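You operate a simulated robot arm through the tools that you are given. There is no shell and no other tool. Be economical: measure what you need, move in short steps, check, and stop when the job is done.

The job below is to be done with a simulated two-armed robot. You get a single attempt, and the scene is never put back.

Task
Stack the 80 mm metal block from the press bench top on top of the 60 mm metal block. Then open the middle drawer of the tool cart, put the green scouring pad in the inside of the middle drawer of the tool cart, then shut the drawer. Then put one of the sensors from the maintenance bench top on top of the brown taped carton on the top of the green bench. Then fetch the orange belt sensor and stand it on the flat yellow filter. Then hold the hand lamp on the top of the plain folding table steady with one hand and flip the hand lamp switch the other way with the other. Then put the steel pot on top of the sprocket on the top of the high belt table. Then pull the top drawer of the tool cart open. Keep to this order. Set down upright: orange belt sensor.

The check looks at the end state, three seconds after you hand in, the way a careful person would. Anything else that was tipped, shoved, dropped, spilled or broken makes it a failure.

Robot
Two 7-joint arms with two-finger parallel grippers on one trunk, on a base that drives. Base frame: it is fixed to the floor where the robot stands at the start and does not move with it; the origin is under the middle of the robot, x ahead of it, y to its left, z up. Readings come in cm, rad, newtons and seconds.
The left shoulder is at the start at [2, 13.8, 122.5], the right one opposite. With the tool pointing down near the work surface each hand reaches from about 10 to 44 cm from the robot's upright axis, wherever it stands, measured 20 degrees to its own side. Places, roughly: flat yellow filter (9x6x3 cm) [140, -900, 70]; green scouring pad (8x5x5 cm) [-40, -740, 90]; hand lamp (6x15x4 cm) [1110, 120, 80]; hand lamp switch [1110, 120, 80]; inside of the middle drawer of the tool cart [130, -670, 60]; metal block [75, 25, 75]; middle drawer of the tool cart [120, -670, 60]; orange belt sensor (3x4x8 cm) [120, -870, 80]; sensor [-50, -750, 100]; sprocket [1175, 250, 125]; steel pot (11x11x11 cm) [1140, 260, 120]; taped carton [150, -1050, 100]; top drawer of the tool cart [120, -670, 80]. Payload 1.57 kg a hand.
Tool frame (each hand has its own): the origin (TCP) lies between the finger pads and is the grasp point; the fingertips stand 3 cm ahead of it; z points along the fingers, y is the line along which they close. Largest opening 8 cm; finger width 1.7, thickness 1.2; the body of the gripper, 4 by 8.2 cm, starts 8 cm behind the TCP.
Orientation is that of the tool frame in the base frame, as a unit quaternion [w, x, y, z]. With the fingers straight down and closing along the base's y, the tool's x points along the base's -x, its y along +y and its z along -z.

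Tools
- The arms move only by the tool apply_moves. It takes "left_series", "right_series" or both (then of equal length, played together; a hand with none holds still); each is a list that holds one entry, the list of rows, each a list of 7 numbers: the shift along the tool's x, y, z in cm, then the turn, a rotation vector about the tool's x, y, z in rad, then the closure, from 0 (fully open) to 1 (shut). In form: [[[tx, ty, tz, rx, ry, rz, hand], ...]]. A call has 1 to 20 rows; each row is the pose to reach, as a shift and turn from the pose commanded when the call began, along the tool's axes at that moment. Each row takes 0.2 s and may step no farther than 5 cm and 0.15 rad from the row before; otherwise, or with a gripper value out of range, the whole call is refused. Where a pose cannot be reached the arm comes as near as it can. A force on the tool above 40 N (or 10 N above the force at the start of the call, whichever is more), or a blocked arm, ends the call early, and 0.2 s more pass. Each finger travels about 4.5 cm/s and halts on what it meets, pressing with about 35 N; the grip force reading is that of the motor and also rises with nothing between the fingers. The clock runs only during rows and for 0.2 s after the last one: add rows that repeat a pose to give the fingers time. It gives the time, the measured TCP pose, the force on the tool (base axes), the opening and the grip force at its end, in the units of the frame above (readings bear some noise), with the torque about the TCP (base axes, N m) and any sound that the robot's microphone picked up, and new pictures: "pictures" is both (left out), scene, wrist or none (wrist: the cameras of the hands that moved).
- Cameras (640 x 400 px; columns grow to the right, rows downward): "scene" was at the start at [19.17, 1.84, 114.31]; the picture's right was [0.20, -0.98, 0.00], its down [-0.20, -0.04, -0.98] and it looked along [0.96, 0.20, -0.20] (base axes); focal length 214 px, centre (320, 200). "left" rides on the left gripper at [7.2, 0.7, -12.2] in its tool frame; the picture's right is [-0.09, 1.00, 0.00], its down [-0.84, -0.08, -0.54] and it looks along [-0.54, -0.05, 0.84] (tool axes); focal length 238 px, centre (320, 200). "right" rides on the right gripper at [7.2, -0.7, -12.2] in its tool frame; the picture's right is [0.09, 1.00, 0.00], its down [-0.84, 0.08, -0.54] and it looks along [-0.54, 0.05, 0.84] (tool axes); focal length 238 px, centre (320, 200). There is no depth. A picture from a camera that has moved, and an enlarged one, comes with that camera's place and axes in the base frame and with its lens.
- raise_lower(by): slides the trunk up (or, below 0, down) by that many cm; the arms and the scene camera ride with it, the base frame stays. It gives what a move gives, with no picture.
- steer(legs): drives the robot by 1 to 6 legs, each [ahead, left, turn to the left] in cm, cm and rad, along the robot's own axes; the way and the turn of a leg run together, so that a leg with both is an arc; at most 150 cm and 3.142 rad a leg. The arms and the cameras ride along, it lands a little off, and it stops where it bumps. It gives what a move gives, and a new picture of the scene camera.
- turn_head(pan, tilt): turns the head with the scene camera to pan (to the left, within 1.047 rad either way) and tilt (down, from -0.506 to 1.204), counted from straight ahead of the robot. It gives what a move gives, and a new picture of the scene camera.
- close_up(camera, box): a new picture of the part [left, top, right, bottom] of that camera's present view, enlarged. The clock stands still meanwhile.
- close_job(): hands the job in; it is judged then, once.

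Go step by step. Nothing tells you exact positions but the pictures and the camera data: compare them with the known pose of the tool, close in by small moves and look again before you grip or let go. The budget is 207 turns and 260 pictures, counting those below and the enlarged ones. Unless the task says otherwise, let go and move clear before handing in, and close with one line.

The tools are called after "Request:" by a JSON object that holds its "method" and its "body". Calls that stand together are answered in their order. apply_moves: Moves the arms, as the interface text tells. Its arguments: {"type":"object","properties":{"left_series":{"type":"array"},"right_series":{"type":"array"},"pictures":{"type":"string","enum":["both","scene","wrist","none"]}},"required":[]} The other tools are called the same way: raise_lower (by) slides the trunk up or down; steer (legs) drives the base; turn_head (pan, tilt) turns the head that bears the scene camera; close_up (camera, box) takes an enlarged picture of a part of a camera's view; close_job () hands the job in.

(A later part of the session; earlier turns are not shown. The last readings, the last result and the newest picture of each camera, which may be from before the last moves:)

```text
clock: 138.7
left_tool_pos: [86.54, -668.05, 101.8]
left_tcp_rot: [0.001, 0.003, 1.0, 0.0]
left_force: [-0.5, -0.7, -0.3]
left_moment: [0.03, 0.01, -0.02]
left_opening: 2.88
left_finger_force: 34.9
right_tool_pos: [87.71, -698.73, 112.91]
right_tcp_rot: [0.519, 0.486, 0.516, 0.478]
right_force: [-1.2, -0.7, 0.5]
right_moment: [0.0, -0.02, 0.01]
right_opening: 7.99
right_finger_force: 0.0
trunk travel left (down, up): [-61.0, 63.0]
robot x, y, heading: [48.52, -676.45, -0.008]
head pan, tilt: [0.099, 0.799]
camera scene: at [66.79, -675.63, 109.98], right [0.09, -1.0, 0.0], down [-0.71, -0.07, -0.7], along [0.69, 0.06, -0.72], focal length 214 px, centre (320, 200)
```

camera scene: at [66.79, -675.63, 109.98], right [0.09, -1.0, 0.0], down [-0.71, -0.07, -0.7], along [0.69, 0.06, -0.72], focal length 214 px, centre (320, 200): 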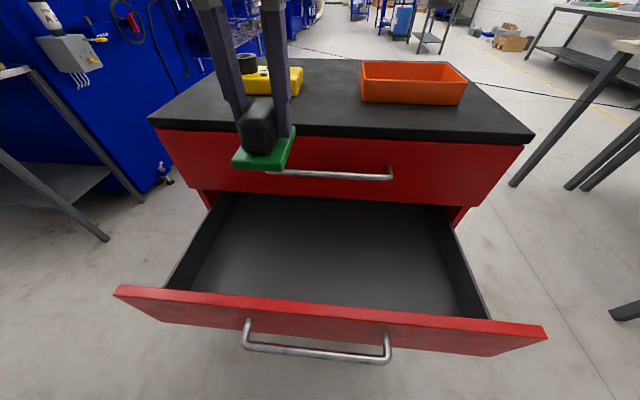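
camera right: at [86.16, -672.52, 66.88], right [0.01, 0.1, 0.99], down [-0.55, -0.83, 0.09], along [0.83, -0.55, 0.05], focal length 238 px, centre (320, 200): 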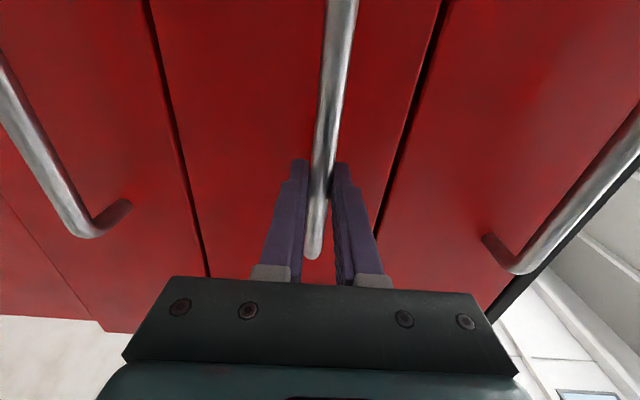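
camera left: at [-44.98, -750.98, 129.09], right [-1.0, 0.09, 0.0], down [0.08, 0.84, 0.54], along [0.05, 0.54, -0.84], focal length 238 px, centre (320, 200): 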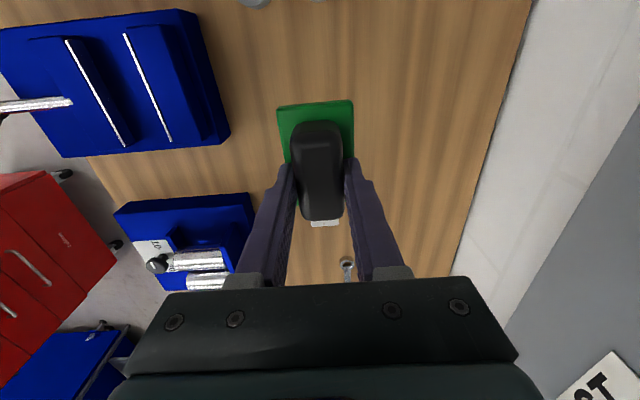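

The pad is over the open drawer. I'll lower the trunk 30 cm and check.

Request:
{"method": "raise_lower", "body": {"by": -30}}

Request:
{"method": "turn_head", "body": {"pan": 0.2, "tilt": 0.9}}

Request:
{"method": "close_up", "body": {"camera": "left", "box": [0, 0, 640, 400]}}

```text
clock: 141.7
left_tool_pos: [86.48, -668.22, 71.78]
left_tcp_rot: [0.001, 0.003, 1.0, 0.0]
left_force: [0.1, -0.2, -0.5]
left_moment: [-0.01, 0.0, 0.01]
left_opening: 2.88
left_finger_force: 35.2
right_tool_pos: [87.75, -698.92, 82.93]
right_tcp_rot: [0.522, 0.482, 0.519, 0.474]
right_force: [-1.1, 0.1, -0.4]
right_moment: [0.0, 0.03, -0.06]
right_opening: 8.0
right_finger_force: 0.1
trunk travel left (down, up): [-31.0, 93.0]
robot x, y, heading: [48.72, -676.31, -0.008]
head pan, tilt: [0.099, 0.799]
```

```text
clock: 142.4
left_tool_pos: [86.47, -668.19, 71.76]
left_tcp_rot: [0.001, 0.003, 1.0, 0.0]
left_force: [-0.1, -0.4, -0.9]
left_moment: [-0.01, -0.02, -0.02]
left_opening: 2.9
left_finger_force: 35.2
right_tool_pos: [87.63, -698.75, 82.92]
right_tcp_rot: [0.523, 0.482, 0.519, 0.474]
right_force: [0.4, -0.3, 0.3]
right_moment: [-0.01, -0.01, -0.02]
right_opening: 8.01
right_finger_force: 0.1
trunk travel left (down, up): [-31.0, 93.0]
robot x, y, heading: [48.54, -675.9, -0.006]
head pan, tilt: [0.201, 0.901]
camera scene: at [66.16, -674.92, 79.19], right [0.19, -0.98, 0.0], down [-0.77, -0.15, -0.62], along [0.61, 0.12, -0.78], focal length 214 px, centre (320, 200)
```

scene: 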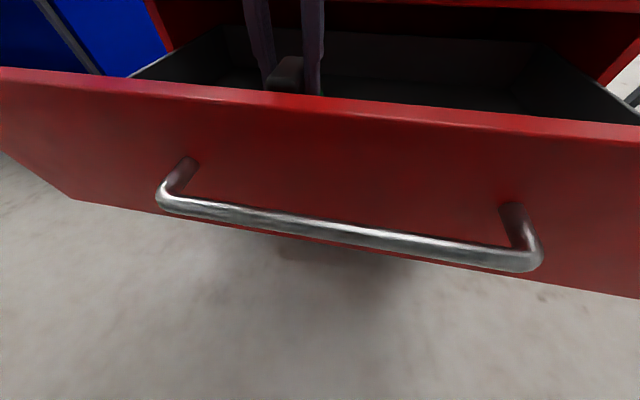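

```text
1.00 times, centred on (320, 200) of left (not enlarged: the box is as wide or as high as the picture)
camera zoom: at [79.29, -667.39, 84.07], right [0.1, 1.0, 0.0], down [0.84, -0.08, 0.54], along [0.54, -0.05, -0.84], focal length 238 px, centre (320, 200)
```

zoom: 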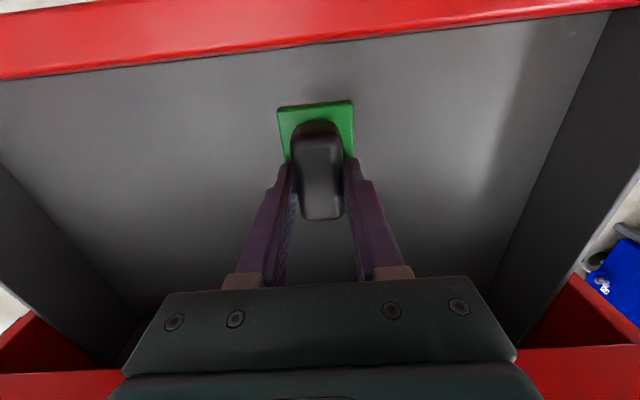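

The pad is inside the drawer outline. I'll lower by arm in stages until it touches the floor.

Request:
{"method": "apply_moves", "body": {"left_series": [[[0, 0, 1.5, 0, 0, 0, 1], [0, 0, 3, 0, 0, 0, 1], [0, 0, 4.5, 0, 0, 0, 1], [0, 0, 4.5, 0, 0, 0, 1]]], "pictures": "wrist"}}

```text
clock: 143.4
left_tool_pos: [86.47, -668.12, 67.1]
left_tcp_rot: [0.001, 0.002, 1.0, 0.0]
left_force: [0.1, 0.4, -0.2]
left_moment: [-0.01, -0.02, -0.02]
left_opening: 2.89
left_finger_force: 34.8
right_tool_pos: [87.75, -698.88, 83.03]
right_tcp_rot: [0.524, 0.481, 0.518, 0.475]
right_force: [0.1, 1.0, 0.2]
right_moment: [0.01, 0.02, 0.0]
right_opening: 8.01
right_finger_force: 0.1
trunk travel left (down, up): [-31.0, 93.0]
robot x, y, heading: [48.84, -676.3, -0.008]
head pan, tilt: [0.201, 0.901]
camera left: at [79.31, -667.38, 79.43], right [0.1, 1.0, 0.0], down [0.84, -0.08, 0.54], along [0.54, -0.05, -0.84], focal length 238 px, centre (320, 200)
```

left: 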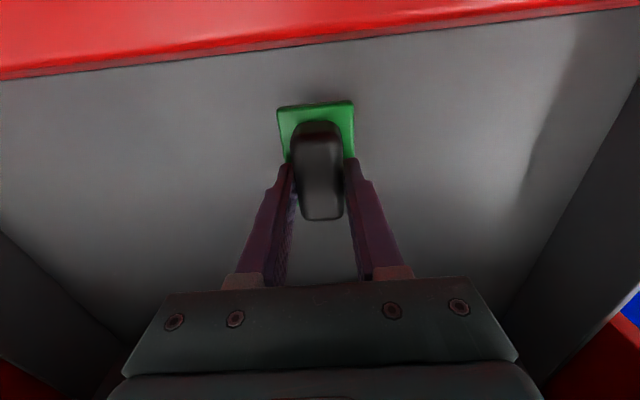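

Request:
{"method": "apply_moves", "body": {"left_series": [[[0, 0, 0.7, 0, 0, 0, 1], [0, 0, 1.4, 0, 0, 0, 1], [0, 0, 2.1, 0, 0, 0, 1], [0, 0, 2.8, 0, 0, 0, 1], [0, 0, 2.8, 0, 0, 0, 1]]], "pictures": "wrist"}}

```text
clock: 144.6
left_tool_pos: [86.45, -668.13, 64.49]
left_tcp_rot: [0.001, 0.002, 1.0, 0.0]
left_force: [-0.1, 0.0, -0.7]
left_moment: [-0.01, 0.0, -0.01]
left_opening: 2.86
left_finger_force: 34.9
right_tool_pos: [87.79, -698.91, 83.03]
right_tcp_rot: [0.523, 0.482, 0.519, 0.475]
right_force: [0.0, 0.4, 0.5]
right_moment: [-0.03, -0.02, -0.03]
right_opening: 7.99
right_finger_force: 0.0
trunk travel left (down, up): [-31.0, 93.0]
robot x, y, heading: [48.69, -676.49, -0.003]
head pan, tilt: [0.201, 0.901]
camera left: at [79.31, -667.39, 76.7], right [0.1, 1.0, 0.0], down [0.84, -0.08, 0.54], along [0.54, -0.05, -0.84], focal length 238 px, centre (320, 200)
```

left: 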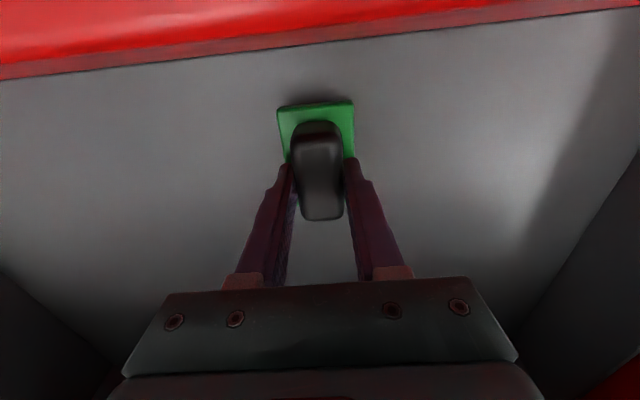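

The shadow is closing in under the pad, so I'll go slower now.

Request:
{"method": "apply_moves", "body": {"left_series": [[[0, 0, 0.5, 0, 0, 0, 1], [0, 0, 1.0, 0, 0, 0, 1], [0, 0, 1.4, 0, 0, 0, 1], [0, 0, 1.8, 0, 0, 0, 1], [0, 0, 1.8, 0, 0, 0, 1]]], "pictures": "wrist"}}

```text
clock: 145.8
left_tool_pos: [86.61, -668.17, 62.88]
left_tcp_rot: [0.0, 0.002, 1.0, 0.0]
left_force: [-1.8, 0.0, 11.1]
left_moment: [0.02, 0.34, 0.0]
left_opening: 2.87
left_finger_force: 34.8
right_tool_pos: [87.77, -698.73, 83.05]
right_tcp_rot: [0.523, 0.481, 0.519, 0.475]
right_force: [-0.8, -0.2, -0.2]
right_moment: [0.02, 0.02, 0.0]
right_opening: 8.0
right_finger_force: 0.0
trunk travel left (down, up): [-31.0, 93.0]
robot x, y, heading: [48.76, -676.4, -0.011]
head pan, tilt: [0.201, 0.901]
camera left: at [79.32, -667.36, 75.11], right [0.1, 1.0, 0.0], down [0.84, -0.08, 0.54], along [0.54, -0.05, -0.84], focal length 238 px, centre (320, 200)
```

left: 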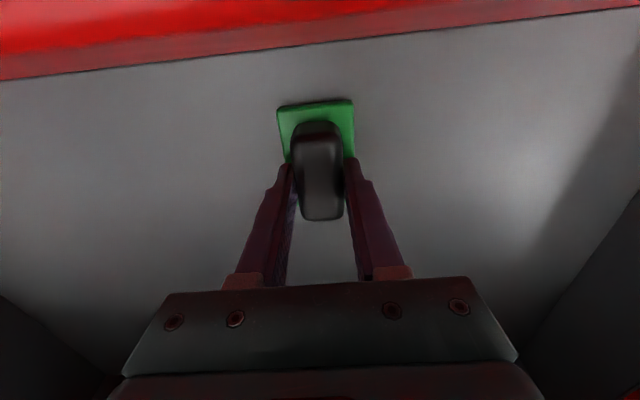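

Contact on the drawer floor. I'll release and rise out.

Request:
{"method": "apply_moves", "body": {"left_series": [[[0, 0, -0.1, 0, 0, 0, 0.6], [0, 0, -0.1, 0, 0, 0, 0.2], [0, 0, -0.1, 0, 0, 0, 0], [0, 0, -0.1, 0, 0, 0, 0], [0, 0, -4, 0, 0, 0, 0], [0, 0, -8, 0, 0, 0, 0], [0, 0, -12, 0, 0, 0, 0], [0, 0, -12, 0, 0, 0, 0]]], "pictures": "wrist"}}

Request:
{"method": "raise_lower", "body": {"by": 30}}

Request:
{"method": "steer", "body": {"legs": [[-26, 0, 0.01]]}}

```text
clock: 147.6
left_tool_pos: [86.43, -668.07, 74.73]
left_tcp_rot: [0.0, 0.002, 1.0, 0.001]
left_force: [-0.1, -0.3, 0.4]
left_moment: [-0.01, 0.0, 0.0]
left_opening: 8.01
left_finger_force: 0.0
right_tool_pos: [87.62, -698.86, 82.99]
right_tcp_rot: [0.522, 0.482, 0.52, 0.475]
right_force: [0.6, -0.4, -0.5]
right_moment: [0.0, 0.0, 0.0]
right_opening: 8.0
right_finger_force: 0.1
trunk travel left (down, up): [-31.0, 93.0]
robot x, y, heading: [49.22, -676.22, 0.004]
head pan, tilt: [0.201, 0.901]
camera left: at [79.17, -667.33, 86.95], right [0.1, 1.0, 0.0], down [0.84, -0.08, 0.54], along [0.54, -0.05, -0.84], focal length 238 px, centre (320, 200)
```

left: 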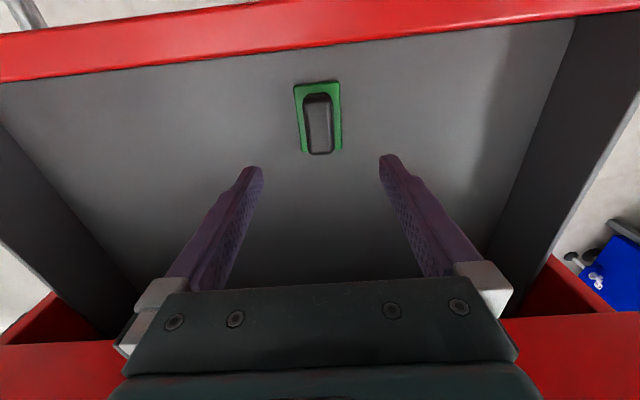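

```text
clock: 150.6
left_tool_pos: [86.35, -668.16, 104.73]
left_tcp_rot: [0.001, 0.003, 1.0, 0.0]
left_force: [-0.1, 0.2, -0.1]
left_moment: [0.01, 0.04, 0.01]
left_opening: 8.01
left_finger_force: 0.1
right_tool_pos: [87.65, -698.84, 113.07]
right_tcp_rot: [0.522, 0.482, 0.519, 0.475]
right_force: [0.3, -0.8, -0.2]
right_moment: [0.01, -0.02, 0.03]
right_opening: 8.0
right_finger_force: 0.1
trunk travel left (down, up): [-61.0, 63.0]
robot x, y, heading: [48.37, -676.28, -0.009]
head pan, tilt: [0.201, 0.901]
```

```text
clock: 152.4
left_tool_pos: [60.85, -667.6, 104.74]
left_tcp_rot: [0.0, -0.004, 1.0, 0.0]
left_force: [0.3, 0.2, -0.5]
left_moment: [-0.01, 0.03, -0.01]
left_opening: 8.01
left_finger_force: 0.0
right_tool_pos: [62.41, -698.3, 113.06]
right_tcp_rot: [0.52, 0.479, 0.522, 0.477]
right_force: [0.6, -0.3, 0.0]
right_moment: [-0.01, -0.02, -0.03]
right_opening: 8.01
right_finger_force: 0.0
trunk travel left (down, up): [-61.0, 63.0]
robot x, y, heading: [23.47, -676.22, 0.003]
head pan, tilt: [0.201, 0.901]
camera scene: at [40.68, -674.69, 109.18], right [0.2, -0.98, 0.0], down [-0.77, -0.16, -0.62], along [0.61, 0.13, -0.78], focal length 214 px, centre (320, 200)
```

scene: 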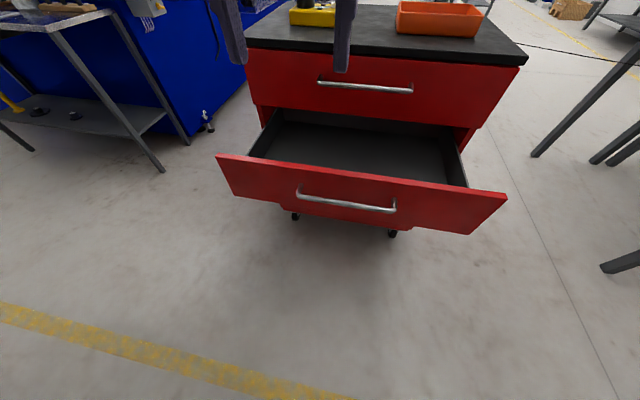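

Pad placed inside. To shut the drawer I'll back off, bring the right hand to handle height again, grip the bar and push it in with the base.

Request:
{"method": "steer", "body": {"legs": [[-12, 0, 0]]}}

Request:
{"method": "apply_moves", "body": {"right_series": [[[2.6, -2.7, 1, 0, 0, 0.02, 0], [5.2, -5.4, 2, 0, 0, 0.04, 0], [7.8, -8.2, 3, 0, 0, 0.06, 0], [10.4, -10.9, 4, 0, 0, 0.08, 0], [13, -13.6, 5, 0, 0, 0.086, 0], [15.7, -16.4, 6, 0, 0, 0.086, 0], [18.3, -19.1, 8, 0, 0, 0.086, 0], [20.9, -21.8, 9.5, 0, 0, 0.086, 0], [20.9, -21.8, 9.5, 0, 0, 0.086, 0]]], "pictures": "none"}}

Request:
{"method": "raise_lower", "body": {"by": -22}}

Request:
{"method": "turn_head", "body": {"pan": 0.0, "tilt": 0.5}}

Request:
{"method": "close_up", "body": {"camera": "right", "box": [0, 0, 640, 400]}}

```text
clock: 153.7
left_tool_pos: [48.88, -667.67, 104.72]
left_tcp_rot: [0.001, -0.002, 1.0, 0.0]
left_force: [-0.3, -0.1, 0.3]
left_moment: [0.01, -0.01, -0.05]
left_opening: 7.94
left_finger_force: 0.1
right_tool_pos: [50.58, -698.37, 113.02]
right_tcp_rot: [0.521, 0.478, 0.523, 0.477]
right_force: [0.2, 0.2, 0.5]
right_moment: [0.0, 0.01, 0.01]
right_opening: 8.02
right_finger_force: 0.0
trunk travel left (down, up): [-61.0, 63.0]
robot x, y, heading: [11.03, -676.17, 0.005]
head pan, tilt: [0.201, 0.901]
camera scene: at [28.73, -674.77, 109.18], right [0.2, -0.98, 0.0], down [-0.77, -0.16, -0.62], along [0.61, 0.13, -0.78], focal length 214 px, centre (320, 200)
```

scene: 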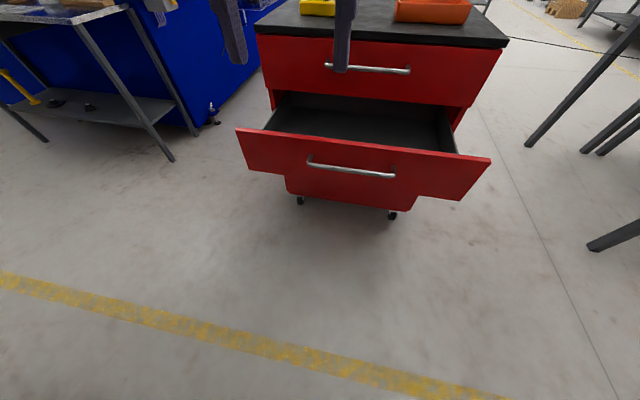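

```text
clock: 155.7
left_tool_pos: [48.86, -667.64, 104.76]
left_tcp_rot: [0.001, -0.003, 1.0, 0.0]
left_force: [0.3, 0.1, 0.9]
left_moment: [0.0, -0.01, -0.04]
left_opening: 8.0
left_finger_force: 0.1
right_tool_pos: [60.02, -679.9, 89.17]
right_tcp_rot: [0.502, 0.5, 0.501, 0.497]
right_force: [0.6, 0.3, 0.9]
right_moment: [0.0, 0.03, -0.01]
right_opening: 8.0
right_finger_force: 0.1
trunk travel left (down, up): [-61.0, 63.0]
robot x, y, heading: [10.75, -676.52, 0.002]
head pan, tilt: [0.201, 0.901]
```

```text
clock: 158.0
left_tool_pos: [48.92, -667.75, 82.62]
left_tcp_rot: [0.0, -0.003, 1.0, -0.001]
left_force: [-0.4, -0.7, 0.5]
left_moment: [0.02, -0.01, 0.02]
left_opening: 8.01
left_finger_force: 0.1
right_tool_pos: [59.95, -679.87, 67.27]
right_tcp_rot: [0.502, 0.499, 0.503, 0.496]
right_force: [0.2, -0.6, -0.5]
right_moment: [0.01, 0.0, 0.01]
right_opening: 7.99
right_finger_force: 0.0
trunk travel left (down, up): [-39.0, 85.0]
robot x, y, heading: [11.43, -676.25, 0.004]
head pan, tilt: [0.201, 0.901]
```

```text
clock: 158.9
left_tool_pos: [48.95, -667.68, 82.7]
left_tcp_rot: [0.002, -0.003, 1.0, -0.001]
left_force: [0.1, 0.6, 0.0]
left_moment: [0.02, 0.0, 0.03]
left_opening: 8.01
left_finger_force: 0.1
right_tool_pos: [59.94, -679.89, 67.2]
right_tcp_rot: [0.503, 0.498, 0.503, 0.496]
right_force: [0.0, -0.5, -0.3]
right_moment: [0.0, -0.03, 0.03]
right_opening: 8.02
right_finger_force: 0.0
trunk travel left (down, up): [-39.0, 85.0]
robot x, y, heading: [11.03, -676.13, 0.002]
head pan, tilt: [0.0, 0.499]
camera scene: at [30.45, -676.26, 90.56], right [0.0, -1.0, 0.0], down [-0.48, 0.0, -0.88], along [0.88, 0.0, -0.48], focal length 214 px, centre (320, 200)
```

scene: 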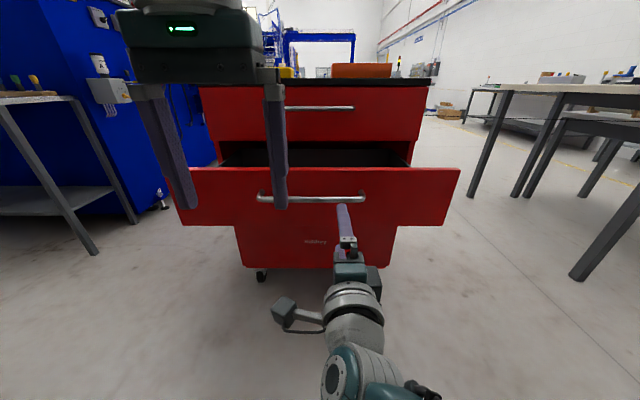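

```text
1.00 times, centred on (320, 200) of right (not enlarged: the box is as wide or as high as the picture)
camera zoom: at [47.86, -672.77, 66.49], right [0.0, 0.1, 0.99], down [-0.54, -0.83, 0.09], along [0.84, -0.54, 0.05], focal length 238 px, centre (320, 200)
```

zoom: 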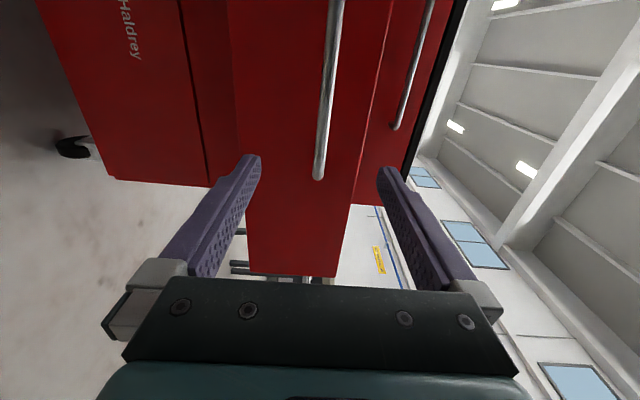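

The bar is lined up again. I'll drive forward 13 cm and grip.

Request:
{"method": "steer", "body": {"legs": [[12.7, 0, 0]]}}

Request:
{"method": "apply_moves", "body": {"right_series": [[[0, 0, 0, 0, 0, 0, 0.4], [0, 0, 0, 0, 0, 0, 0.8], [0, 0, 0, 0, 0, 0, 1], [0, 0, 0, 0, 0, 0, 1], [0, 0, 0, 0, 0, 0, 1], [0, 0, 0, 0, 0, 0, 1]]], "pictures": "wrist"}}

```text
clock: 160.2
left_tool_pos: [61.44, -667.76, 82.76]
left_tcp_rot: [0.001, -0.002, 1.0, 0.001]
left_force: [0.1, -0.7, 0.0]
left_moment: [0.06, -0.02, -0.02]
left_opening: 8.01
left_finger_force: 0.0
right_tool_pos: [72.55, -679.95, 67.24]
right_tcp_rot: [0.503, 0.499, 0.501, 0.497]
right_force: [0.2, 0.6, 0.6]
right_moment: [0.0, 0.01, -0.02]
right_opening: 8.01
right_finger_force: 0.0
trunk travel left (down, up): [-39.0, 85.0]
robot x, y, heading: [23.73, -676.25, 0.0]
head pan, tilt: [0.0, 0.499]
camera scene: at [43.03, -676.28, 90.58], right [0.0, -1.0, 0.0], down [-0.48, 0.0, -0.88], along [0.88, 0.0, -0.48], focal length 214 px, centre (320, 200)
```

scene: 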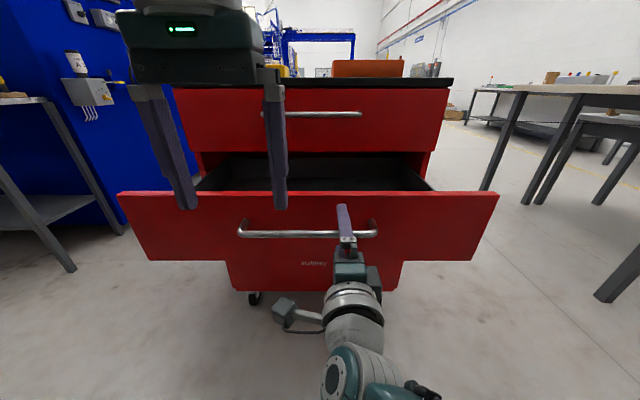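

```text
clock: 161.6
left_tool_pos: [61.65, -667.76, 82.72]
left_tcp_rot: [0.002, -0.002, 1.0, 0.0]
left_force: [0.4, -0.1, 0.5]
left_moment: [0.0, -0.02, -0.01]
left_opening: 8.01
left_finger_force: 0.2
right_tool_pos: [72.72, -680.11, 67.65]
right_tcp_rot: [0.504, 0.497, 0.5, 0.498]
right_force: [-1.8, -0.9, 17.6]
right_moment: [0.34, -0.16, 0.11]
right_opening: 1.36
right_finger_force: 30.4
trunk travel left (down, up): [-39.0, 85.0]
robot x, y, heading: [23.73, -676.33, -0.001]
head pan, tilt: [0.0, 0.499]
camera right: at [60.68, -672.91, 66.67], right [0.0, 0.1, 0.99], down [-0.55, -0.83, 0.08], along [0.84, -0.54, 0.06], focal length 238 px, centre (320, 200)
```

right: 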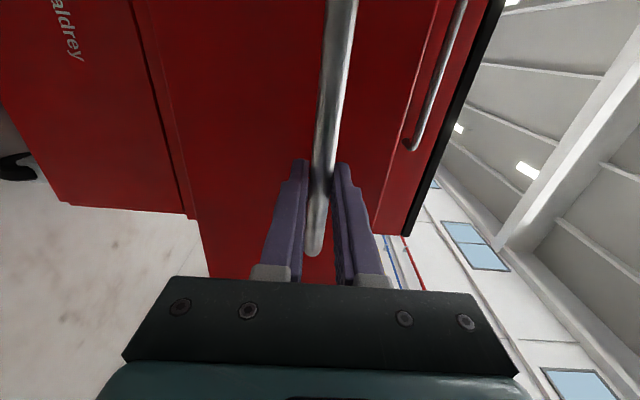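

Gripped. I'll push the drawer home with the base, with a short last leg.

Request:
{"method": "steer", "body": {"legs": [[23.5, 0, 0], [2.3, 0, 0]]}}

```text
clock: 163.7
left_tool_pos: [87.19, -667.73, 82.82]
left_tcp_rot: [0.003, -0.002, 1.0, 0.0]
left_force: [0.6, 0.0, 0.1]
left_moment: [0.0, -0.03, -0.03]
left_opening: 7.99
left_finger_force: 0.1
right_tool_pos: [98.45, -679.97, 67.53]
right_tcp_rot: [0.505, 0.498, 0.5, 0.497]
right_force: [5.4, -0.3, 17.5]
right_moment: [0.43, 0.0, -0.9]
right_opening: 1.34
right_finger_force: 30.0
trunk travel left (down, up): [-39.0, 85.0]
robot x, y, heading: [49.28, -675.82, 0.004]
head pan, tilt: [0.0, 0.499]
camera scene: at [68.77, -676.25, 90.62], right [0.0, -1.0, 0.0], down [-0.48, 0.0, -0.88], along [0.88, 0.0, -0.48], focal length 214 px, centre (320, 200)
```

scene: 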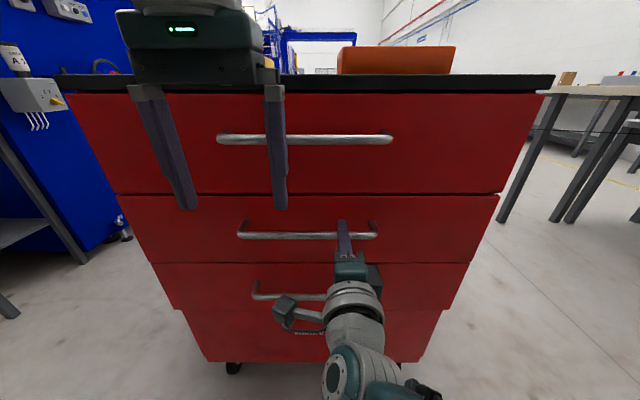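

The drawer front is flush again. I'll release and back off.

Request:
{"method": "apply_moves", "body": {"right_series": [[[0, 0, 0, 0, 0, 0, 0.5], [0, 0, 0, 0, 0, 0, 0], [0, 0, 0, 0, 0, 0, 0], [0, 0, 0, 0, 0, 0, 0], [0, 0, 0, 0, 0, 0, 0]]], "pictures": "none"}}

Request:
{"method": "steer", "body": {"legs": [[-20, 0, 0]]}}

Request:
{"method": "raise_lower", "body": {"by": 38}}

Request:
{"method": "close_up", "body": {"camera": "scene", "box": [160, 200, 480, 400]}}

```text
clock: 164.9
left_tool_pos: [86.88, -667.71, 82.67]
left_tcp_rot: [0.001, -0.001, 1.0, 0.002]
left_force: [0.1, 0.9, 0.1]
left_moment: [-0.02, 0.0, 0.02]
left_opening: 7.99
left_finger_force: 0.0
right_tool_pos: [98.16, -680.07, 67.29]
right_tcp_rot: [0.505, 0.498, 0.501, 0.496]
right_force: [1.5, -0.7, 1.2]
right_moment: [0.01, 0.01, 0.02]
right_opening: 8.02
right_finger_force: 0.1
trunk travel left (down, up): [-39.0, 85.0]
robot x, y, heading: [49.31, -676.43, 0.002]
head pan, tilt: [0.0, 0.499]
```

```text
clock: 166.5
left_tool_pos: [66.57, -667.73, 82.71]
left_tcp_rot: [0.0, -0.002, 1.0, 0.001]
left_force: [-0.1, -0.2, 0.2]
left_moment: [-0.03, 0.02, 0.01]
left_opening: 8.0
left_finger_force: 0.0
right_tool_pos: [77.78, -680.08, 67.36]
right_tcp_rot: [0.504, 0.498, 0.501, 0.497]
right_force: [0.3, 0.5, -0.7]
right_moment: [-0.01, 0.03, 0.0]
right_opening: 8.0
right_finger_force: 0.2
trunk travel left (down, up): [-39.0, 85.0]
robot x, y, heading: [28.95, -676.3, -0.0]
head pan, tilt: [0.0, 0.499]
camera scene: at [48.24, -676.27, 90.57], right [0.0, -1.0, 0.0], down [-0.48, 0.0, -0.88], along [0.88, 0.0, -0.48], focal length 214 px, centre (320, 200)
```

scene: 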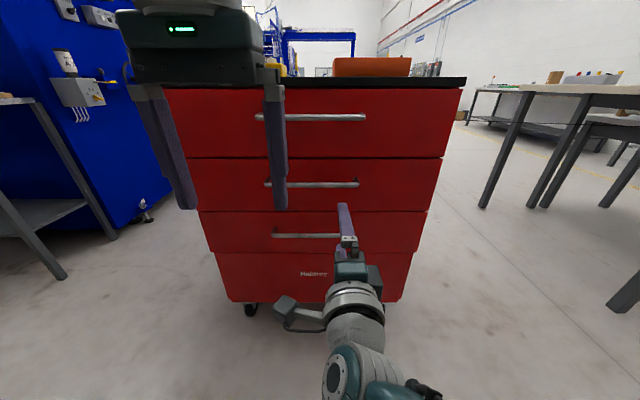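

```text
clock: 170.2
left_tool_pos: [66.78, -667.73, 120.77]
left_tcp_rot: [0.001, -0.001, 1.0, 0.001]
left_force: [0.0, -0.5, -0.5]
left_moment: [0.01, -0.03, 0.02]
left_opening: 7.99
left_finger_force: 0.1
right_tool_pos: [77.92, -680.12, 105.39]
right_tcp_rot: [0.506, 0.498, 0.501, 0.495]
right_force: [-0.2, 0.3, 0.4]
right_moment: [0.02, -0.02, -0.02]
right_opening: 8.0
right_finger_force: 0.1
trunk travel left (down, up): [-77.0, 47.0]
robot x, y, heading: [29.18, -675.9, 0.002]
head pan, tilt: [0.0, 0.499]
```

```text
2.00 times, centred on (320, 300) of scene
camera zoom: at [48.27, -676.28, 128.57], right [0.0, -1.0, 0.0], down [-0.48, 0.0, -0.88], along [0.88, 0.0, -0.48], focal length 429 px, centre (320, 0)
```

zoom: 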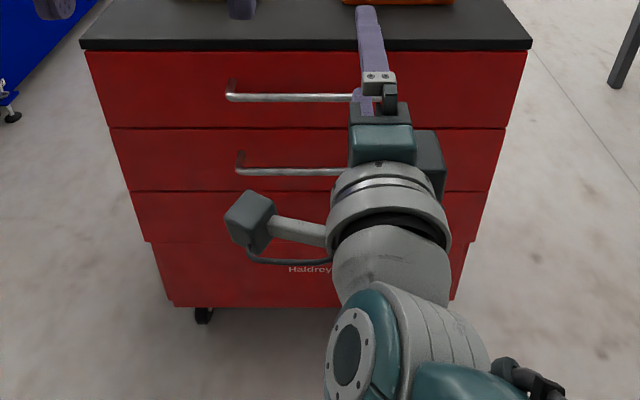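

The cart is fully shut. I'll fold the right hand back to point down for travel, then drive to the bench end for a sensor.

Request:
{"method": "apply_moves", "body": {"right_series": [[[-1, 1, -1, 0.083, 0.083, -0.083, 0], [-2, 2, -2, 0.166, 0.166, -0.166, 0], [-3, 3, -3, 0.249, 0.249, -0.249, 0], [-4, 4, -4, 0.332, 0.332, -0.332, 0], [-5, 5, -5, 0.415, 0.415, -0.415, 0], [-6, 6, -6, 0.498, 0.498, -0.498, 0], [-7, 7, -7, 0.581, 0.581, -0.581, 0], [-8, 8, -8, 0.664, 0.664, -0.664, 0], [-9, 9, -9, 0.747, 0.747, -0.747, 0], [-10, 10, -10, 0.83, 0.83, -0.83, 0], [-11, 11, -11, 0.913, 0.913, -0.913, 0], [-12, 12, -11, 0.996, 0.996, -0.996, 0], [-13, 12, -11, 1.079, 1.079, -1.079, 0], [-14, 12, -11, 1.15, 1.15, -1.15, 0], [-14, 12, -11, 1.209, 1.209, -1.209, 0], [-14, 12, -11, 1.209, 1.209, -1.209, 0]]], "pictures": "scene"}}

```text
clock: 173.6
left_tool_pos: [66.84, -667.64, 120.75]
left_tcp_rot: [0.001, -0.002, 1.0, 0.001]
left_force: [-0.2, 1.0, 0.1]
left_moment: [-0.03, 0.02, -0.04]
left_opening: 7.98
left_finger_force: 0.1
right_tool_pos: [66.65, -693.83, 117.39]
right_tcp_rot: [0.001, 0.003, 1.0, -0.007]
right_force: [0.2, -0.2, 0.0]
right_moment: [0.02, -0.03, -0.04]
right_opening: 8.0
right_finger_force: 0.1
trunk travel left (down, up): [-77.0, 47.0]
robot x, y, heading: [29.35, -675.96, 0.002]
head pan, tilt: [0.0, 0.499]
camera scene: at [48.27, -676.28, 128.57], right [0.0, -1.0, 0.0], down [-0.48, 0.0, -0.88], along [0.88, 0.0, -0.48], focal length 214 px, centre (320, 200)
```

scene: 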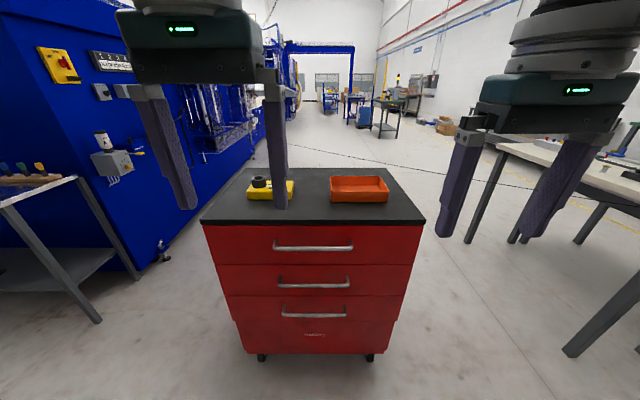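

Next I'll return to the bench-end gap, facing +y.

Request:
{"method": "steer", "body": {"legs": [[0, 0, 1.571], [-111, -8, 0], [0, 65, 0]]}}

Request:
{"method": "turn_head", "body": {"pan": 0.3, "tilt": 0.9}}

```text
clock: 186.3
left_tool_pos: [-38.15, -748.02, 120.72]
left_tcp_rot: [0.0, -0.707, 0.707, 0.002]
left_force: [0.0, 0.4, -0.5]
left_moment: [0.03, 0.03, -0.02]
left_opening: 8.0
left_finger_force: 0.1
right_tool_pos: [-12.3, -748.27, 117.36]
right_tcp_rot: [0.004, -0.703, 0.712, -0.003]
right_force: [-0.2, -0.2, -0.6]
right_moment: [-0.01, -0.01, 0.0]
right_opening: 8.04
right_finger_force: 0.0
trunk travel left (down, up): [-77.0, 47.0]
robot x, y, heading: [-30.06, -785.67, 1.569]
head pan, tilt: [0.0, 0.499]
camera scene: at [-29.85, -766.7, 128.57], right [1.0, 0.0, 0.0], down [0.0, -0.48, -0.88], along [0.0, 0.88, -0.48], focal length 214 px, centre (320, 200)
```

scene: 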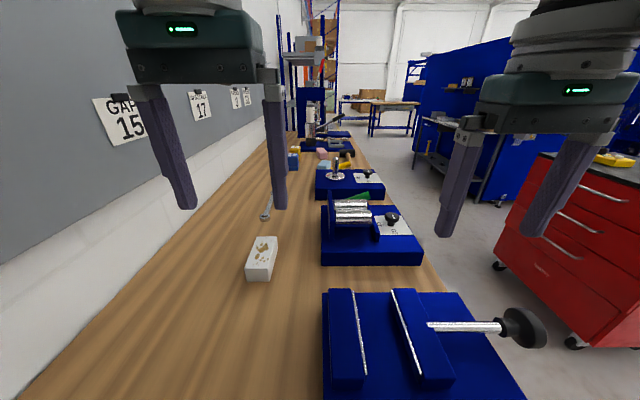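

```text
clock: 187.1
left_tool_pos: [-38.33, -748.1, 120.76]
left_tcp_rot: [0.0, 0.708, -0.707, -0.001]
left_force: [0.2, -0.1, 0.0]
left_moment: [0.0, -0.01, 0.0]
left_opening: 7.99
left_finger_force: 0.1
right_tool_pos: [-12.23, -748.31, 117.35]
right_tcp_rot: [0.005, -0.703, 0.712, -0.003]
right_force: [0.2, -0.5, -0.6]
right_moment: [0.03, 0.01, -0.02]
right_opening: 8.01
right_finger_force: 0.0
trunk travel left (down, up): [-77.0, 47.0]
robot x, y, heading: [-29.98, -785.57, 1.573]
head pan, tilt: [0.3, 0.901]
camera scene: at [-32.09, -768.58, 125.19], right [0.96, 0.29, 0.0], down [0.23, -0.75, -0.62], along [-0.18, 0.59, -0.78], focal length 214 px, centre (320, 200)
```

scene: 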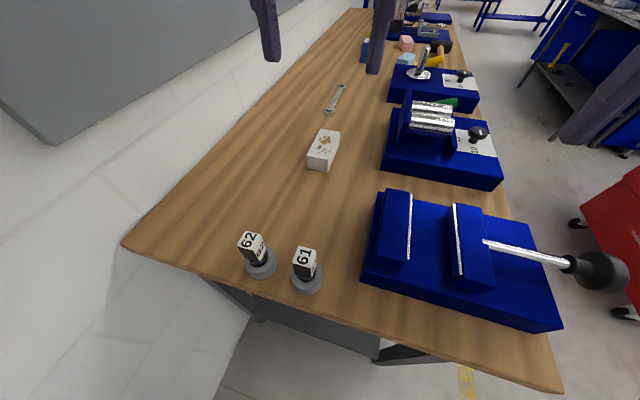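

Sensor 61 is at about (-37, -759) and 62 at about (-45, -759). I'll enlarge them to judge the shape before gripping.

Request:
{"method": "close_up", "body": {"camera": "scene", "box": [220, 215, 350, 305]}}

Request:
{"method": "apply_moves", "body": {"left_series": [[[4, -0.6, 2, 0, 0, 0, 0], [8, -1, 4, 0, 0, 0, 0], [11, -1.2, 7, 0, 0, 0, 0], [11, -1.2, 10, 0, 0, 0, 0], [11, -1.2, 10, 0, 0, 0, 0]]]}}

```text
4.44 times, centred on (285, 260) of scene
camera zoom: at [-32.09, -768.58, 125.19], right [0.96, 0.29, 0.0], down [0.23, -0.75, -0.62], along [-0.18, 0.59, -0.78], focal length 953 px, centre (476, -67)
```

zoom: 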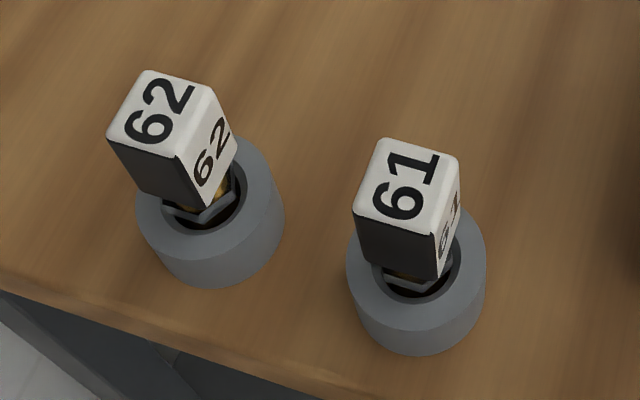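

```text
clock: 188.0
left_tool_pos: [-37.22, -758.43, 114.1]
left_tcp_rot: [-0.004, 0.709, -0.705, -0.002]
left_force: [-4.9, 16.0, 14.7]
left_moment: [-3.51, -0.68, -0.43]
left_opening: 8.01
left_finger_force: 0.0
right_tool_pos: [-12.29, -748.25, 117.57]
right_tcp_rot: [0.004, -0.703, 0.711, -0.002]
right_force: [-0.2, 0.7, 0.0]
right_moment: [0.04, -0.04, 0.02]
right_opening: 8.0
right_finger_force: 0.1
trunk travel left (down, up): [-77.0, 47.0]
robot x, y, heading: [-29.93, -785.63, 1.571]
head pan, tilt: [0.3, 0.901]
stopped in row 4 (left hand): the force on the tool passed its limit at 69 N (the readings are from after the stop); the commanded pose is now the measured one
camera scene: at [-32.12, -768.77, 124.95], right [0.95, 0.3, 0.0], down [0.24, -0.77, -0.6], along [-0.18, 0.57, -0.8], focal length 214 px, centre (320, 200)
camera left: at [-37.84, -765.63, 126.26], right [-1.0, 0.09, 0.0], down [0.07, 0.83, 0.55], along [0.05, 0.55, -0.84], focal length 238 px, centre (320, 200)
```

scene: 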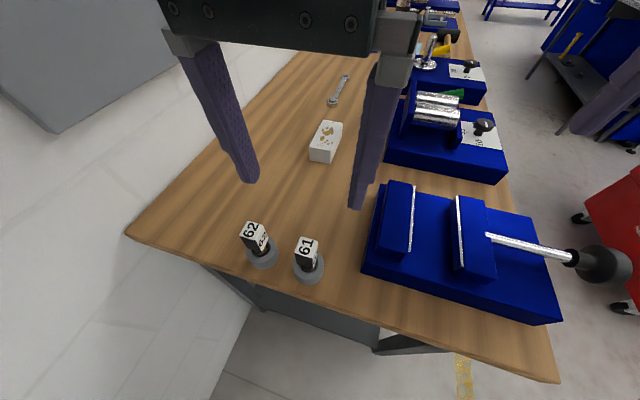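
left: 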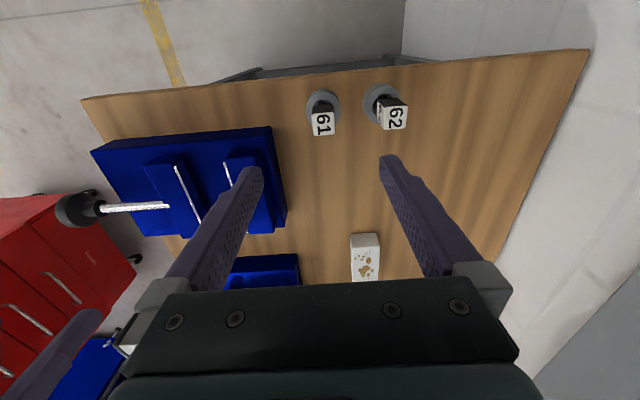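

My left wrist touched the head, so I must hold that hand farther forward. Sensor 61's head top triangulates to (-37.4, -758.0, 98.4). I'll move the arm forward again, back the base 8 cm, and approach.

Request:
{"method": "apply_moves", "body": {"left_series": [[[-4, 0, 0, 0, 0, 0, 0], [-8, 0, 0, 0, 0, 0, 0], [-8, 0, 0, 0, 0, 0, 0.38]]], "pictures": "none"}}

Request:
{"method": "steer", "body": {"legs": [[-9, 0, 0]]}}

```text
clock: 188.8
left_tool_pos: [-37.1, -750.62, 113.95]
left_tcp_rot: [-0.003, 0.708, -0.706, 0.0]
left_force: [0.1, 0.1, 0.3]
left_moment: [0.03, 0.0, 0.02]
left_opening: 4.93
left_finger_force: 0.2
right_tool_pos: [-12.21, -748.2, 117.39]
right_tcp_rot: [0.003, -0.703, 0.711, -0.003]
right_force: [0.1, 1.0, -0.1]
right_moment: [-0.05, 0.03, -0.07]
right_opening: 8.0
right_finger_force: 0.1
trunk travel left (down, up): [-77.0, 47.0]
robot x, y, heading: [-29.87, -785.75, 1.571]
head pan, tilt: [0.3, 0.901]
```

```text
clock: 189.9
left_tool_pos: [-37.17, -759.55, 114.05]
left_tcp_rot: [-0.003, 0.708, -0.706, -0.001]
left_force: [0.5, -0.7, 0.4]
left_moment: [-0.03, 0.04, 0.0]
left_opening: 4.97
left_finger_force: 0.1
right_tool_pos: [-12.23, -757.22, 117.46]
right_tcp_rot: [0.005, -0.703, 0.711, -0.002]
right_force: [0.3, -1.2, -0.2]
right_moment: [-0.01, 0.01, 0.0]
right_opening: 7.99
right_finger_force: 0.1
trunk travel left (down, up): [-77.0, 47.0]
robot x, y, heading: [-29.92, -794.46, 1.567]
head pan, tilt: [0.3, 0.901]
camera scene: at [-32.1, -777.48, 125.19], right [0.96, 0.29, 0.0], down [0.23, -0.75, -0.62], along [-0.18, 0.59, -0.78], focal length 214 px, centre (320, 200)
```

scene: 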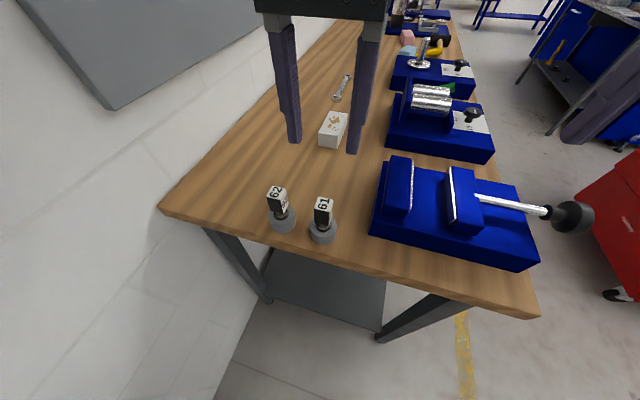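

Request:
{"method": "apply_moves", "body": {"left_series": [[[-1, 0.2, 4, 0, 0, 0, 0.38], [-1.5, 0.25, 8, 0, 0, 0, 0.38], [-1.5, 0.25, 11, 0, 0, 0, 0.38], [-1.5, 0.25, 11, 0, 0, 0, 0.38]]]}}

```text
clock: 190.9
left_tool_pos: [-37.38, -758.08, 103.12]
left_tcp_rot: [-0.004, 0.708, -0.706, -0.002]
left_force: [-0.8, -0.7, 0.9]
left_moment: [0.05, 0.01, 0.01]
left_opening: 4.95
left_finger_force: 0.1
right_tool_pos: [-12.25, -757.12, 117.25]
right_tcp_rot: [0.004, -0.703, 0.711, -0.004]
right_force: [-0.5, 0.1, 0.4]
right_moment: [0.02, -0.02, -0.01]
right_opening: 7.99
right_finger_force: 0.0
trunk travel left (down, up): [-77.0, 47.0]
robot x, y, heading: [-30.05, -795.03, 1.563]
head pan, tilt: [0.3, 0.901]
camera scene: at [-32.1, -777.49, 125.18], right [0.96, 0.29, 0.0], down [0.23, -0.75, -0.62], along [-0.18, 0.59, -0.78], focal length 214 px, centre (320, 200)
camera left: at [-38.13, -765.32, 115.27], right [-1.0, 0.09, 0.0], down [0.07, 0.83, 0.55], along [0.05, 0.54, -0.84], focal length 238 px, centre (320, 200)
```

scene: 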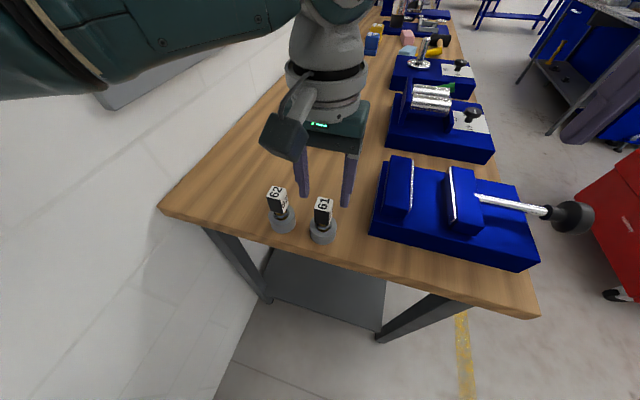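
left: 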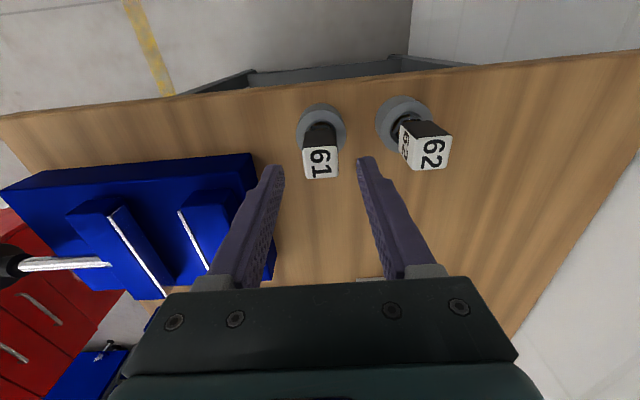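

Aligned. I'll descend and close on sensor 61's head.

Request:
{"method": "apply_moves", "body": {"left_series": [[[-0.2, 0.1, 3.2, 0, 0, 0, 0.38], [-0.2, 0.1, 6.4, 0, 0, 0, 0.38], [-0.2, 0.1, 6.4, 0, 0, 0, 0.6], [-0.2, 0.1, 6.4, 0, 0, 0, 0.8], [-0.2, 0.1, 6.4, 0, 0, 0, 1], [-0.2, 0.1, 6.4, 0, 0, 0, 1], [-0.2, 0.1, 6.4, 0, 0, 0, 1]]]}}

```text
clock: 192.5
left_tool_pos: [-37.66, -757.84, 96.59]
left_tcp_rot: [-0.003, 0.708, -0.706, -0.001]
left_force: [0.0, 0.5, 0.8]
left_moment: [0.03, 0.0, 0.02]
left_opening: 2.57
left_finger_force: 35.2
right_tool_pos: [-12.2, -757.25, 117.43]
right_tcp_rot: [0.003, -0.702, 0.712, -0.003]
right_force: [-0.6, -0.5, -0.2]
right_moment: [-0.02, 0.01, 0.0]
right_opening: 7.99
right_finger_force: 0.0
trunk travel left (down, up): [-77.0, 47.0]
robot x, y, heading: [-29.97, -794.47, 1.565]
head pan, tilt: [0.3, 0.901]
camera scene: at [-32.1, -777.49, 125.18], right [0.96, 0.29, 0.0], down [0.23, -0.75, -0.62], along [-0.18, 0.59, -0.78], focal length 214 px, centre (320, 200)
camera left: at [-38.28, -765.06, 108.85], right [-1.0, 0.09, 0.0], down [0.07, 0.83, 0.55], along [0.05, 0.54, -0.84], focal length 238 px, centre (320, 200)
```

scene: 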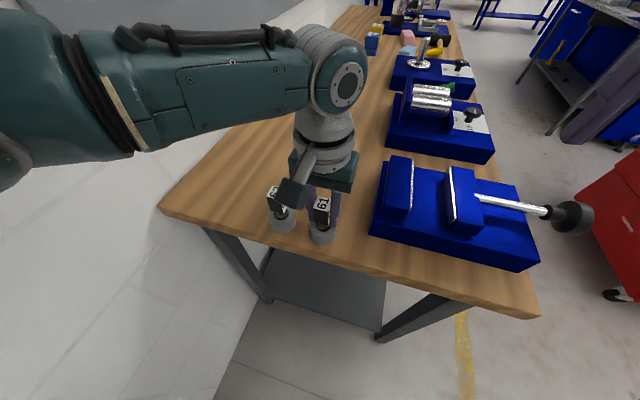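
left: 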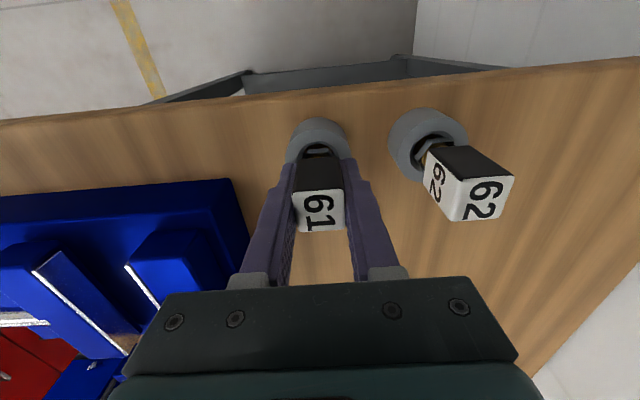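

Gripped at 2.57 cm. I'll lift slowly and watch whether the cup stays.

Request:
{"method": "apply_moves", "body": {"left_series": [[[0, 0, -1, 0, 0, 0, 1], [0, 0, -2.5, 0, 0, 0, 1], [0, 0, -5, 0, 0, 0, 1], [0, 0, -8, 0, 0, 0, 1], [0, 0, -12, 0, 0, 0, 1], [0, 0, -12, 0, 0, 0, 1]]]}}

```text
clock: 193.9
left_tool_pos: [-37.51, -757.75, 108.61]
left_tcp_rot: [-0.004, 0.708, -0.706, -0.001]
left_force: [-0.5, 0.7, -0.7]
left_moment: [-0.01, 0.04, -0.01]
left_opening: 2.57
left_finger_force: 34.7
right_tool_pos: [-12.16, -757.28, 117.35]
right_tcp_rot: [0.005, -0.703, 0.711, -0.003]
right_force: [0.2, 0.4, 0.2]
right_moment: [-0.02, 0.03, 0.01]
right_opening: 8.0
right_finger_force: 0.1
trunk travel left (down, up): [-77.0, 47.0]
robot x, y, heading: [-30.12, -794.56, 1.569]
head pan, tilt: [0.3, 0.901]
camera scene: at [-32.1, -777.49, 125.18], right [0.96, 0.29, 0.0], down [0.23, -0.75, -0.62], along [-0.18, 0.59, -0.78], focal length 214 px, centre (320, 200)
camera left: at [-38.28, -765.03, 120.81], right [-1.0, 0.09, 0.0], down [0.07, 0.83, 0.55], along [0.05, 0.54, -0.84], focal length 238 px, centre (320, 200)
```

scene: 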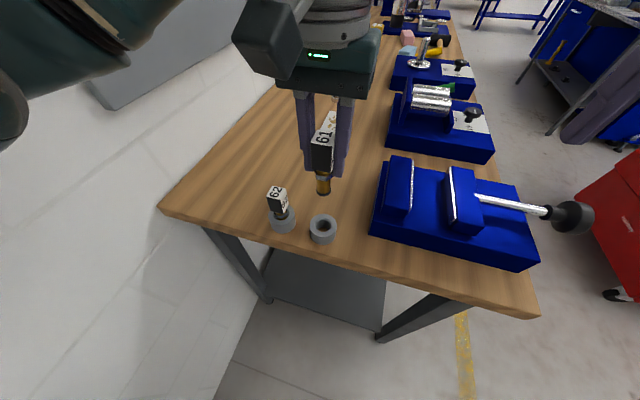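
left: 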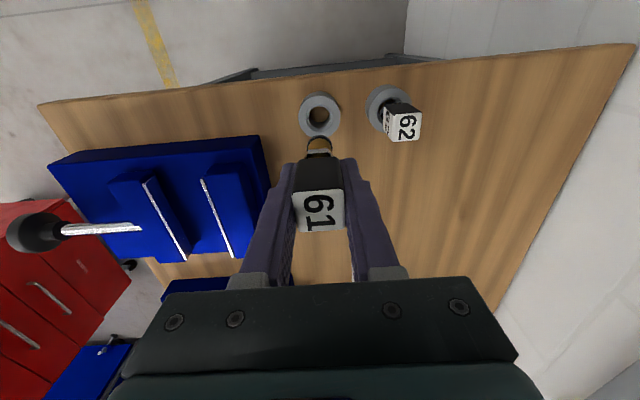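

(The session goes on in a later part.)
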